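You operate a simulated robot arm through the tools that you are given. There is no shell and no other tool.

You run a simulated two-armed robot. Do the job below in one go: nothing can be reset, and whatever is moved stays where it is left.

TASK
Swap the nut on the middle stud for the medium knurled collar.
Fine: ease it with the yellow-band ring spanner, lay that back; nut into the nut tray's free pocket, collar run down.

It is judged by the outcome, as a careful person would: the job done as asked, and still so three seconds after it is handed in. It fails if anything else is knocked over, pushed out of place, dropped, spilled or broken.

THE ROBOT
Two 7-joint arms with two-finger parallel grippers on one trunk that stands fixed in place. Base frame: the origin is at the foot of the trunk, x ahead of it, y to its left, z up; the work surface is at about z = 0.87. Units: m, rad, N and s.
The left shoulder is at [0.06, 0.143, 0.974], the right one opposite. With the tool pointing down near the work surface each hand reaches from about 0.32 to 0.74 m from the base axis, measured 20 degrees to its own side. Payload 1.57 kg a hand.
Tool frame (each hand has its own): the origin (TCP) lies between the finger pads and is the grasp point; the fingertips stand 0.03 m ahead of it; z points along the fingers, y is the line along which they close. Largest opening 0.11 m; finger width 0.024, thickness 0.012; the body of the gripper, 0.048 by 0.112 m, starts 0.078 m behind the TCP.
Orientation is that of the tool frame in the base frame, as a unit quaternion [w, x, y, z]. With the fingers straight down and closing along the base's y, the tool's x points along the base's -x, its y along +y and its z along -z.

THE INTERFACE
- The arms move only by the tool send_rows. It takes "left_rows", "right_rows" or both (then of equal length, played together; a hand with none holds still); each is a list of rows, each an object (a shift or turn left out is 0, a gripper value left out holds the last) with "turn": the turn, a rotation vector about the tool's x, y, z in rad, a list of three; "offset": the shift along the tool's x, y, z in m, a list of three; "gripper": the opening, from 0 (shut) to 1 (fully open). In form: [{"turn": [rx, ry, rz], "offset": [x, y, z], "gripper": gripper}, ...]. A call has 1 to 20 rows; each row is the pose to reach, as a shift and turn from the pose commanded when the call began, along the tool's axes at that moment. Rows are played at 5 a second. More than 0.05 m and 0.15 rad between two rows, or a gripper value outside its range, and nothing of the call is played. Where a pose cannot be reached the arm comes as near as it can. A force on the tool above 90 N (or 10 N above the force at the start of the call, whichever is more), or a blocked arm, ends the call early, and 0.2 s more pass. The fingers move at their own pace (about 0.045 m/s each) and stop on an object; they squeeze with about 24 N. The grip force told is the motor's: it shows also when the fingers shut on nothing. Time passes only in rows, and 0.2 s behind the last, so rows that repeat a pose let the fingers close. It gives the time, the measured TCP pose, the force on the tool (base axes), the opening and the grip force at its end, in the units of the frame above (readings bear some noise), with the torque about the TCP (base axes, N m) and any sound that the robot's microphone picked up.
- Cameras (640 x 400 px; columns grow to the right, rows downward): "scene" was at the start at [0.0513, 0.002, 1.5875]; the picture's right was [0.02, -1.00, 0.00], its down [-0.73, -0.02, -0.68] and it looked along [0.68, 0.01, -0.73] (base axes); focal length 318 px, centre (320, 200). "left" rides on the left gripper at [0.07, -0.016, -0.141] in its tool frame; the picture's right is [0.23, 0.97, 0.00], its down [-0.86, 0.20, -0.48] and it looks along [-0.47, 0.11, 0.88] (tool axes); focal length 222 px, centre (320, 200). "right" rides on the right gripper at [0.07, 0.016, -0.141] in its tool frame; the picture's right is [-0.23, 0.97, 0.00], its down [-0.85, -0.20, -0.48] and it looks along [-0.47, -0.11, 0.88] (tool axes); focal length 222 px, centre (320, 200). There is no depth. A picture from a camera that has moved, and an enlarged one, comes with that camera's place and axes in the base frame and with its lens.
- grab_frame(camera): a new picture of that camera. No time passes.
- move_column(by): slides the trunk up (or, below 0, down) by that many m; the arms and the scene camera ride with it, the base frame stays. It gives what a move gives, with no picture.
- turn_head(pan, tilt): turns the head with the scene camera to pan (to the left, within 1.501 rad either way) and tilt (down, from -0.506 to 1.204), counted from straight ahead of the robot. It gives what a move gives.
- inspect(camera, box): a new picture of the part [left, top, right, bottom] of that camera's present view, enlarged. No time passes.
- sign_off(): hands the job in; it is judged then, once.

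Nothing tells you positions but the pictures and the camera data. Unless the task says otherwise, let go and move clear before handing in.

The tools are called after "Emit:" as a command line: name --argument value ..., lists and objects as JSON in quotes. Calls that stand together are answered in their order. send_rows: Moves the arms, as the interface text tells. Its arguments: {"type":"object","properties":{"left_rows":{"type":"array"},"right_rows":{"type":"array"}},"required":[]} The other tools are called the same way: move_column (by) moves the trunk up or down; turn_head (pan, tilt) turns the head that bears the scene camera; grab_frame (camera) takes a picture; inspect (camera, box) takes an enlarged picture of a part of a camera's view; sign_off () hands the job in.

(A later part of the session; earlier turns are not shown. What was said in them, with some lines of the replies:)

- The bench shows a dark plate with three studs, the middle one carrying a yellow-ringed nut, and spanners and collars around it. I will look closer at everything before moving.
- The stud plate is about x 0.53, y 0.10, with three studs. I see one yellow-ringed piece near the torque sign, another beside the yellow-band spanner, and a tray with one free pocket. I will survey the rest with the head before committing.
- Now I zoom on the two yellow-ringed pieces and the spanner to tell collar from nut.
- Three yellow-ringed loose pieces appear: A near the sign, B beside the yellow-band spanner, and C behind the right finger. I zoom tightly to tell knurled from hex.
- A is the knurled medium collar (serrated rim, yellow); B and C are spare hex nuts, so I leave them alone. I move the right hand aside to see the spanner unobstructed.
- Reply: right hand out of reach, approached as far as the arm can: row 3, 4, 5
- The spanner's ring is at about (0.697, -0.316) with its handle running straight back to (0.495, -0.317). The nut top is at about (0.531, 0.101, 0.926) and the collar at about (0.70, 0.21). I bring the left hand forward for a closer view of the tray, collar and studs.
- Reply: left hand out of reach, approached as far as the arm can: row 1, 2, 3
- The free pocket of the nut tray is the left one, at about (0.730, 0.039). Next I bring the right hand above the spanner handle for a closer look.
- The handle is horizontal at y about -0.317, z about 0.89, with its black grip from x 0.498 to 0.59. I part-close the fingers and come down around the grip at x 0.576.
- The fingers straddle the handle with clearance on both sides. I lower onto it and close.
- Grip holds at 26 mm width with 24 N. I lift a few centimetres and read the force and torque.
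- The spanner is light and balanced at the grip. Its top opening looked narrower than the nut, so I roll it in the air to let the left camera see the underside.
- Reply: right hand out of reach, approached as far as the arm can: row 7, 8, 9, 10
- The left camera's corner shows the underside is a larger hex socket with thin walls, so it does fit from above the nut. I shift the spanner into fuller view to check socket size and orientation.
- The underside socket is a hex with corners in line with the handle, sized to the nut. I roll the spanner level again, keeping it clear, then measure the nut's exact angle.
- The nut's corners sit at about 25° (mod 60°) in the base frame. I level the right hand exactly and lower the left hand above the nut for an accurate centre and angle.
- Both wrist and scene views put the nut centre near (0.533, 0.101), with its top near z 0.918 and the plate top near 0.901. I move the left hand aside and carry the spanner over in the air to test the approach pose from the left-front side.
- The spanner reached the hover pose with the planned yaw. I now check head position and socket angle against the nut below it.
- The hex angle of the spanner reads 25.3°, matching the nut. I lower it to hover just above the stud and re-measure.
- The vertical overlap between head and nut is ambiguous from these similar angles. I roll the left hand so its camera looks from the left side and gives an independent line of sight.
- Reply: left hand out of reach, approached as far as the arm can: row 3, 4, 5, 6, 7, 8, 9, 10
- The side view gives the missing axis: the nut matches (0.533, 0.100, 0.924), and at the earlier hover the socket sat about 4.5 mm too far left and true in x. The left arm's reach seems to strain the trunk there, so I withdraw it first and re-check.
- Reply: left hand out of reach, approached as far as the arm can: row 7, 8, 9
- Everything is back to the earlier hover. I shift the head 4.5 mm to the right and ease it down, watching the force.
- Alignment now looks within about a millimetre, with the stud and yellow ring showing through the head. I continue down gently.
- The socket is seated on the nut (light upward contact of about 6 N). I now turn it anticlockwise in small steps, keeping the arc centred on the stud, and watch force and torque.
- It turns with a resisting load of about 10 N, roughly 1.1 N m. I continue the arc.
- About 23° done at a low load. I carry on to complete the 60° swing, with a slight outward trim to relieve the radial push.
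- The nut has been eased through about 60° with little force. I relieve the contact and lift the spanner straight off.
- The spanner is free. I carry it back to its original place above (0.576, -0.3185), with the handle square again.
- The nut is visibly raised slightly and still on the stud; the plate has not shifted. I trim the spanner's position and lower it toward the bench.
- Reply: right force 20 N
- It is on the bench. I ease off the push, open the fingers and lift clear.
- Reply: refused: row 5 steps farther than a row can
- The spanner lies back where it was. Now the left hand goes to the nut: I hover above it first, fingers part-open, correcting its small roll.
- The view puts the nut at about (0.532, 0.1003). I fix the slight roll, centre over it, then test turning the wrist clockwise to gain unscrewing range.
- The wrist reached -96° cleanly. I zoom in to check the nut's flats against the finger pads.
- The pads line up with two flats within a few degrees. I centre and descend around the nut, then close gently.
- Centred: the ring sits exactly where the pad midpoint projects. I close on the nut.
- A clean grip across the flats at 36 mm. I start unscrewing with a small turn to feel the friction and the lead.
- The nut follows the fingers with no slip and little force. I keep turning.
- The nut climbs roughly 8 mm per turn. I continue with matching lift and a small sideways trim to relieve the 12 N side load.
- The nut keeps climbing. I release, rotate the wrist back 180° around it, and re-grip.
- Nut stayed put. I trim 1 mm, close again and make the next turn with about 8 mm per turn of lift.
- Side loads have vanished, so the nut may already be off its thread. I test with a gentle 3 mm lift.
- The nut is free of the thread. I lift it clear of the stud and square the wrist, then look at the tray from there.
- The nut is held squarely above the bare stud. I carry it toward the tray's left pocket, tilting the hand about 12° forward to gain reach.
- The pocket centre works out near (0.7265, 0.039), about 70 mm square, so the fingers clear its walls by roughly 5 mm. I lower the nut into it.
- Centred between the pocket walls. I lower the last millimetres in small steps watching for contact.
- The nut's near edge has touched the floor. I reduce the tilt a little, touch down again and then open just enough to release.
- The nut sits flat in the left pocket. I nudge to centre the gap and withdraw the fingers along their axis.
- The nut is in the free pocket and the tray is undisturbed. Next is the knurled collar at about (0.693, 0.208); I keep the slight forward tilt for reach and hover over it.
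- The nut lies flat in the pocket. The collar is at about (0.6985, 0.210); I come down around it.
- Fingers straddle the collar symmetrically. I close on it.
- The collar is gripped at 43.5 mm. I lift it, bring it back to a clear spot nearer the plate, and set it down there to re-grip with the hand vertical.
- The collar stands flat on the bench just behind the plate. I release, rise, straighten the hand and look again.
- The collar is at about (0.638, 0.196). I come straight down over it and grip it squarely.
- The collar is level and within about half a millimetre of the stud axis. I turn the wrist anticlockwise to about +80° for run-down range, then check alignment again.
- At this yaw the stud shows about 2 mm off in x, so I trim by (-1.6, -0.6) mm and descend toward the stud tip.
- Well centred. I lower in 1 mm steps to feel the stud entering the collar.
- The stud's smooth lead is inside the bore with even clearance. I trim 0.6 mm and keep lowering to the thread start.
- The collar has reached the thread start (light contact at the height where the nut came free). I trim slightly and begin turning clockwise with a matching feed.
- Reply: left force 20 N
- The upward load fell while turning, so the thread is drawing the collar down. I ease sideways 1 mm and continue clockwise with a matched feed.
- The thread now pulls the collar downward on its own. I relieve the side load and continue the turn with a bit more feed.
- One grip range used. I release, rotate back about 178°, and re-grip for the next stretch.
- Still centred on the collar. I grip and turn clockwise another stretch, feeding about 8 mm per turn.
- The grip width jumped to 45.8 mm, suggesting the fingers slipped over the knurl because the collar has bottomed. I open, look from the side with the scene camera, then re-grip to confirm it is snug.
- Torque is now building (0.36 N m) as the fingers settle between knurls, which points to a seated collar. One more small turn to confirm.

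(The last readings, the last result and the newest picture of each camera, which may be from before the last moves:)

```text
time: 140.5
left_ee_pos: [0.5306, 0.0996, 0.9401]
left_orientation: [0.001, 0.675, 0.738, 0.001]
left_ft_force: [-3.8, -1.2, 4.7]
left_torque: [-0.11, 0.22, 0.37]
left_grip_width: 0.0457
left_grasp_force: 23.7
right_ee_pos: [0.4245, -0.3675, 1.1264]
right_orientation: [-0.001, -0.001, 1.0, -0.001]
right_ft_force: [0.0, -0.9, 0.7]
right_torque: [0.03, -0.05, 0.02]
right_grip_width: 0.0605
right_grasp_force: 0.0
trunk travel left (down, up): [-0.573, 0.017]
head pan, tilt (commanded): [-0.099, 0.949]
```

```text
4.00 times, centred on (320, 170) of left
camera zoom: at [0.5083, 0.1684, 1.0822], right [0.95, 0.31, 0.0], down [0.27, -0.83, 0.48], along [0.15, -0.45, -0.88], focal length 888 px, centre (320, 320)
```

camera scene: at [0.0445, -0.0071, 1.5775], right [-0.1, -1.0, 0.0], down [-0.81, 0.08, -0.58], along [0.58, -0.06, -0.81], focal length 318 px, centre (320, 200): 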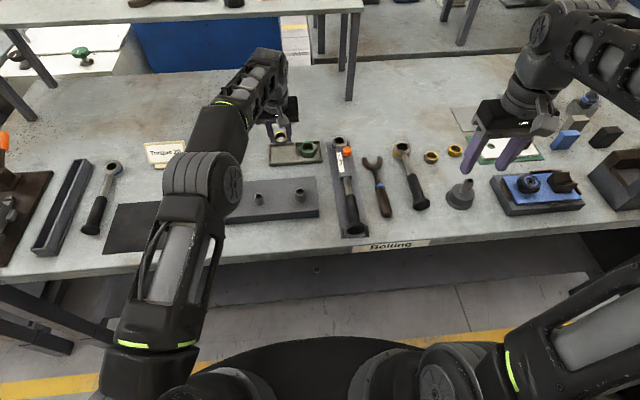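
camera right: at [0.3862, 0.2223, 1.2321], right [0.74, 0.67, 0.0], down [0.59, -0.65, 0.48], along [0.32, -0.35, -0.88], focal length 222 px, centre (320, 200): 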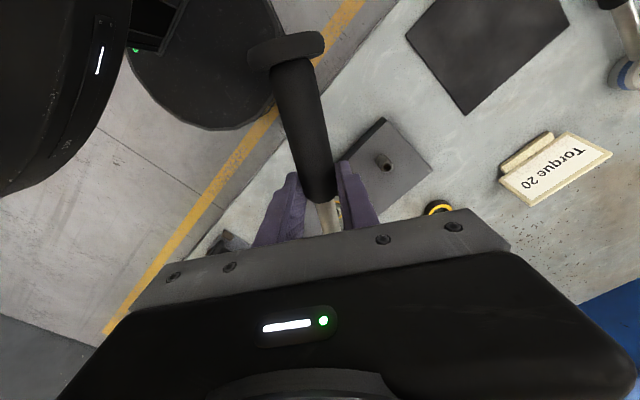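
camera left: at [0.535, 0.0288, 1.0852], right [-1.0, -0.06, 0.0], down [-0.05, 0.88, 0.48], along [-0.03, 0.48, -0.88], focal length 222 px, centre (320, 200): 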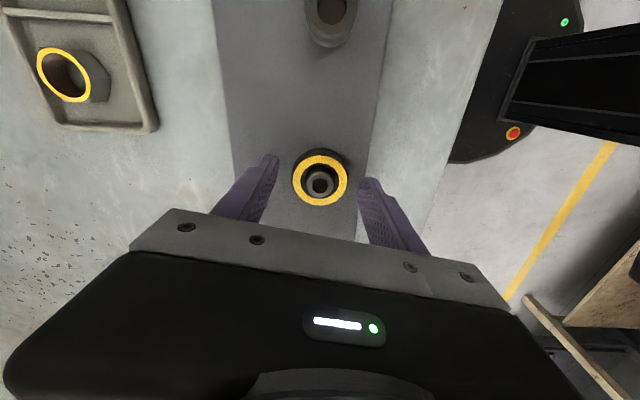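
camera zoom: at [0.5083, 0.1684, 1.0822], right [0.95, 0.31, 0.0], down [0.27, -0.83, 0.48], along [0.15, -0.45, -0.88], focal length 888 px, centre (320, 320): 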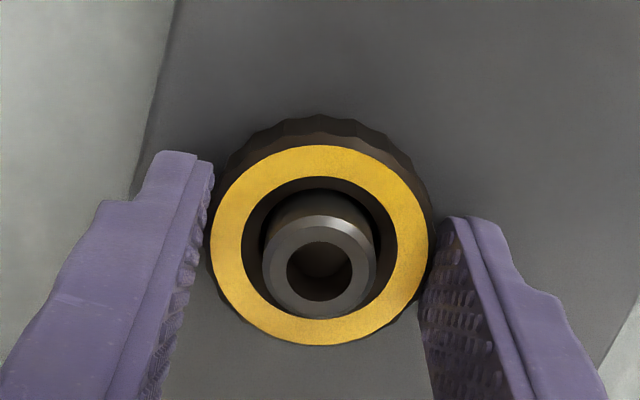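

The fingers now click over the knurl at about 0.4–0.5 N m without moving the collar: it is run down hard. I release, back off upward and inspect.

Emit:
send_rows --left_rows '[{"gripper": 0.45}, {"gripper": 0.6}, {"gripper": 0.65}, {"gripper": 0.65}, {"offset": [0, 0, -0.01], "gripper": 0.65}, {"offset": [0, 0, -0.03]}, {"offset": [0, 0, -0.06]}, {"offset": [0, 0, -0.09]}, {"offset": [0, 0, -0.09]}]'

Emit:
inspect --camera "left" --box '[270, 100, 370, 200]'

Emit:
inspect --camera "scene" --box '[236, 178, 284, 214]'

```text
time: 142.5
left_ee_pos: [0.5297, 0.0992, 1.0308]
left_orientation: [-0.001, 0.674, 0.738, 0.0]
left_ft_force: [0.6, 0.1, 0.1]
left_torque: [0.03, 0.0, -0.01]
left_grip_width: 0.0715
left_grasp_force: 0.0
right_ee_pos: [0.426, -0.367, 1.1269]
right_orientation: [-0.002, -0.001, 1.0, 0.0]
right_ft_force: [-0.2, -0.4, 0.1]
right_torque: [-0.01, 0.02, -0.02]
right_grip_width: 0.0604
right_grasp_force: 0.1
trunk travel left (down, up): [-0.573, 0.017]
head pan, tilt (commanded): [-0.099, 0.949]
```

```text
4.00 times, centred on (320, 150) of left
camera zoom: at [0.5087, 0.1675, 1.1733], right [0.95, 0.31, 0.0], down [0.28, -0.83, 0.48], along [0.15, -0.45, -0.88], focal length 888 px, centre (320, 400)
```

zoom: 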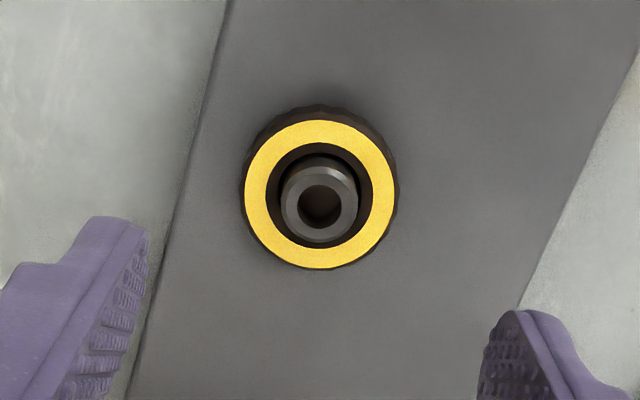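

```text
11.11 times, centred on (260, 196) of scene
camera zoom: at [0.0442, -0.007, 1.5776], right [-0.1, -1.0, 0.0], down [-0.81, 0.08, -0.58], along [0.58, -0.06, -0.81], focal length 3539 px, centre (987, 244)
```

zoom: 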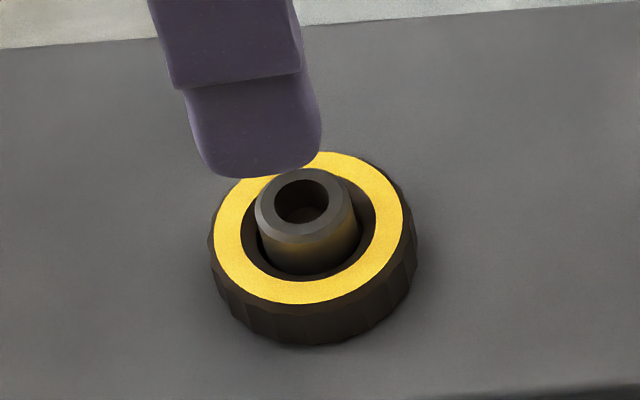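

The collar sits level and flush on the plate. I move the left hand away to the side and then check everything once more.

Emit:
send_rows --left_rows '[{"offset": [0, 0, -0.035]}, {"offset": [0.02, -0.01, -0.06], "turn": [0, 0, -0.14]}, {"offset": [0.045, -0.02, -0.07], "turn": [0, 0, -0.28]}, {"offset": [0.07, -0.03, -0.07], "turn": [0, 0, -0.42]}, {"offset": [0.095, -0.04, -0.07], "turn": [0, 0, -0.56]}, {"offset": [0.12, -0.05, -0.07], "turn": [0, 0, -0.7]}, {"offset": [0.14, -0.06, -0.07], "turn": [0, 0, -0.84]}, {"offset": [0.1565, -0.0664, -0.07], "turn": [0, 0, -0.98]}, {"offset": [0.1565, -0.0664, -0.07], "turn": [0, 0, -1.12]}, {"offset": [0.1565, -0.0664, -0.07], "turn": [0, 0, -1.26]}, {"offset": [0.1565, -0.0664, -0.07], "turn": [0, 0, -1.4]}, {"offset": [0.1565, -0.0664, -0.07], "turn": [0, 0, -1.48]}, {"offset": [0.1565, -0.0664, -0.07], "turn": [0, 0, -1.48]}]'

Emit:
grab_frame --camera "scene"

Emit:
inspect --camera "scene" --box '[240, 182, 280, 212]'

Emit:
inspect --camera "scene" --box '[130, 110, 340, 250]'

Emit:
inspect --camera "scene" --box '[320, 110, 530, 250]'

Emit:
grab_frame --camera "left"

```text
time: 145.3
left_ee_pos: [0.4501, 0.2505, 1.0993]
left_orientation: [0.0, 0.0, 1.0, 0.0]
left_ft_force: [-0.3, 0.1, 0.4]
left_torque: [0.04, 0.0, 0.01]
left_grip_width: 0.0716
left_grasp_force: 0.0
right_ee_pos: [0.4255, -0.3668, 1.1269]
right_orientation: [-0.001, 0.0, 1.0, 0.0]
right_ft_force: [-0.1, 0.0, 0.2]
right_torque: [0.02, 0.02, -0.01]
right_grip_width: 0.0603
right_grasp_force: 0.0
trunk travel left (down, up): [-0.573, 0.017]
head pan, tilt (commanded): [-0.099, 0.949]
```

```text
taken
camera scene: at [0.044, -0.007, 1.5776], right [-0.1, -1.0, 0.0], down [-0.81, 0.08, -0.58], along [0.58, -0.06, -0.81], focal length 318 px, centre (320, 200)
```

scene: 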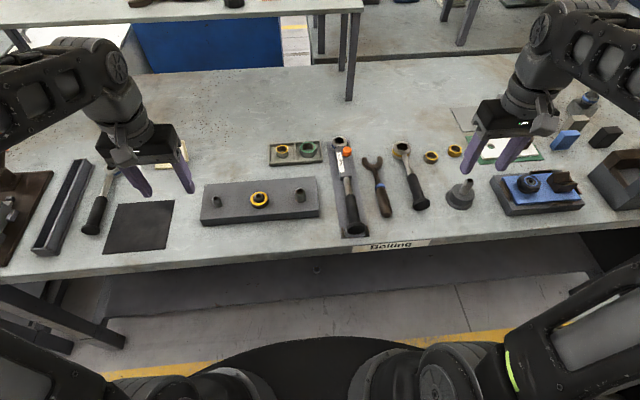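

```text
13.33 times, centred on (260, 197) of scene
camera zoom: at [0.044, -0.007, 1.5776], right [-0.1, -1.0, 0.0], down [-0.81, 0.08, -0.58], along [0.58, -0.06, -0.81], focal length 4247 px, centre (1120, 240)
```

zoom: 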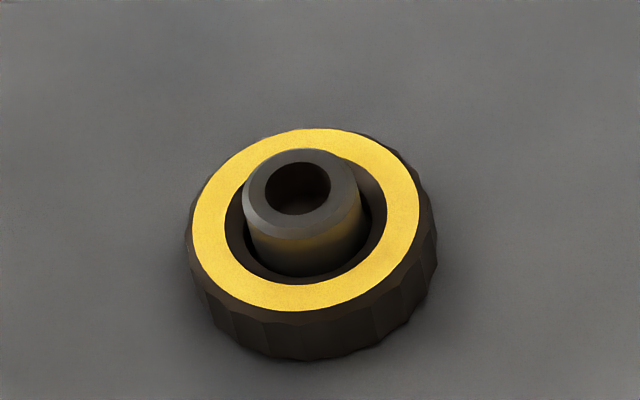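

```text
2.86 times, centred on (235, 180) of scene
camera zoom: at [0.044, -0.007, 1.5776], right [-0.1, -1.0, 0.0], down [-0.81, 0.08, -0.58], along [0.58, -0.06, -0.81], focal length 910 px, centre (563, 257)
```

zoom: 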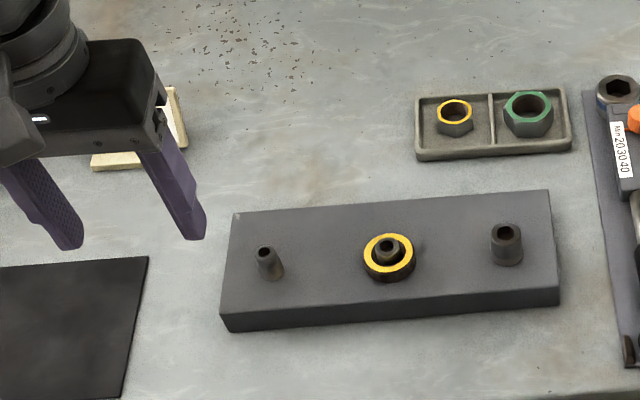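

```text
2.86 times, centred on (425, 180) of scene
camera zoom: at [0.044, -0.007, 1.5776], right [-0.1, -1.0, 0.0], down [-0.81, 0.08, -0.58], along [0.58, -0.06, -0.81], focal length 910 px, centre (20, 257)
```

zoom: 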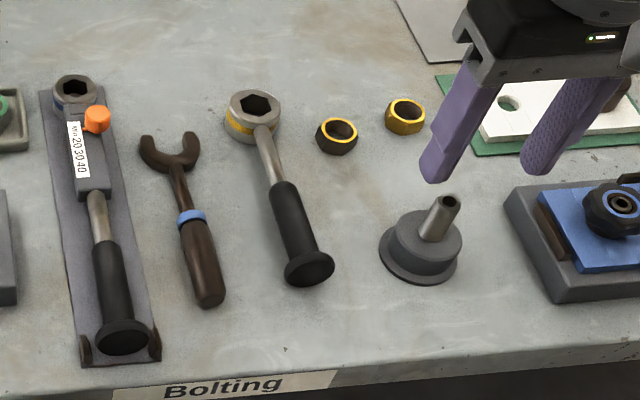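

```text
taken
camera left: at [0.3812, 0.2336, 1.2421], right [-0.23, 0.97, 0.0], down [0.85, 0.2, 0.48], along [0.47, 0.11, -0.88], focal length 222 px, centre (320, 200)
```

left: 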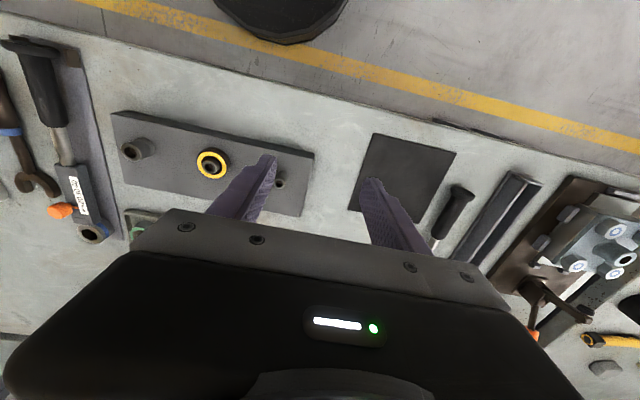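

Emit:
inspect --camera "scene" --box '[252, 198, 270, 210]'

Emit:
inspect --camera "left" --box '[190, 140, 240, 185]'

Emit:
inspect --camera "scene" --box '[266, 136, 326, 172]'

```text
16.00 times, centred on (261, 204) of scene
camera zoom: at [0.044, -0.007, 1.5776], right [-0.1, -1.0, 0.0], down [-0.81, 0.08, -0.58], along [0.58, -0.06, -0.81], focal length 5096 px, centre (1264, 136)
```

zoom: 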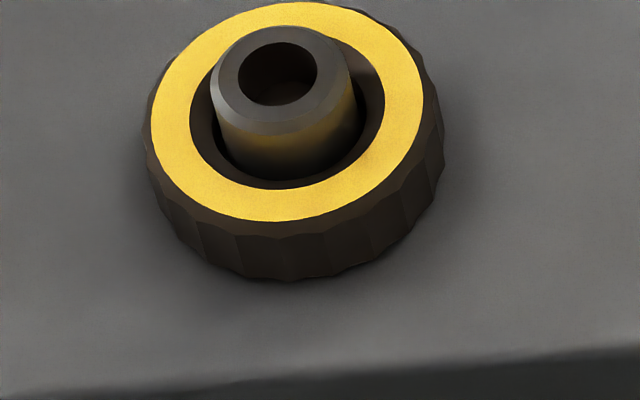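

```text
8.89 times, centred on (215, 162) of left
camera zoom: at [0.3812, 0.2336, 1.2421], right [-0.23, 0.97, 0.0], down [0.85, 0.2, 0.48], along [0.47, 0.11, -0.88], focal length 1974 px, centre (1253, 533)
```

zoom: 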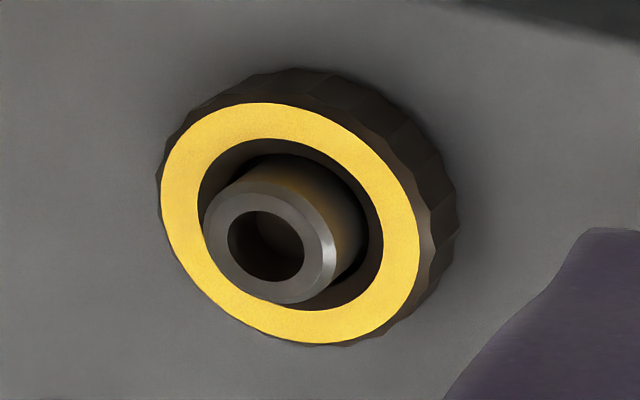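

```text
10.67 times, centred on (296, 154) of scene
camera zoom: at [0.044, -0.007, 1.5776], right [-0.1, -1.0, 0.0], down [-0.81, 0.08, -0.58], along [0.58, -0.06, -0.81], focal length 3398 px, centre (576, 691)
```

zoom: 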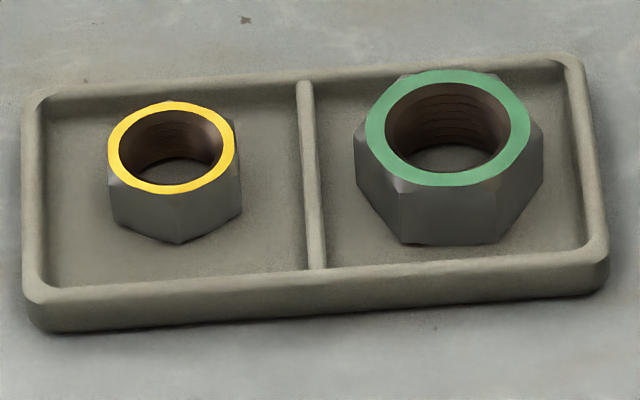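

The middle stud now carries the knurled collar, flush on the plate. The nut sits flat in the tray's left pocket, the yellow-band spanner is back in its place, and nothing else has moved. Both hands are clear, so I hand the job in.

Emit:
sign_off

```text
The job is handed in.
```

The swap is done and handed in. The middle stud now carries the medium knurled collar, and the old nut is in the tray's free pocket.

- **Easing the nut:** The yellow-band ring spanner turned it about 60° anticlockwise with little force. It is back where it lay, to within the few millimetres I can see.
- **Nut:** It came off by hand-turning and sits flat in the tray's left pocket, beside the green nut.
- **Collar:** It was run down until the fingers slipped over the knurl at about 0.4–0.5 N m. It looks flush and level on the plate. I judged the seating from that torque and the pictures; a gap under about a millimetre would not show.
- **Everything else:** The pictures show the other tools, nuts, studs and the tray undisturbed. Both hands are open and clear. I set the collar down briefly on the bench behind the plate to re-grip it.
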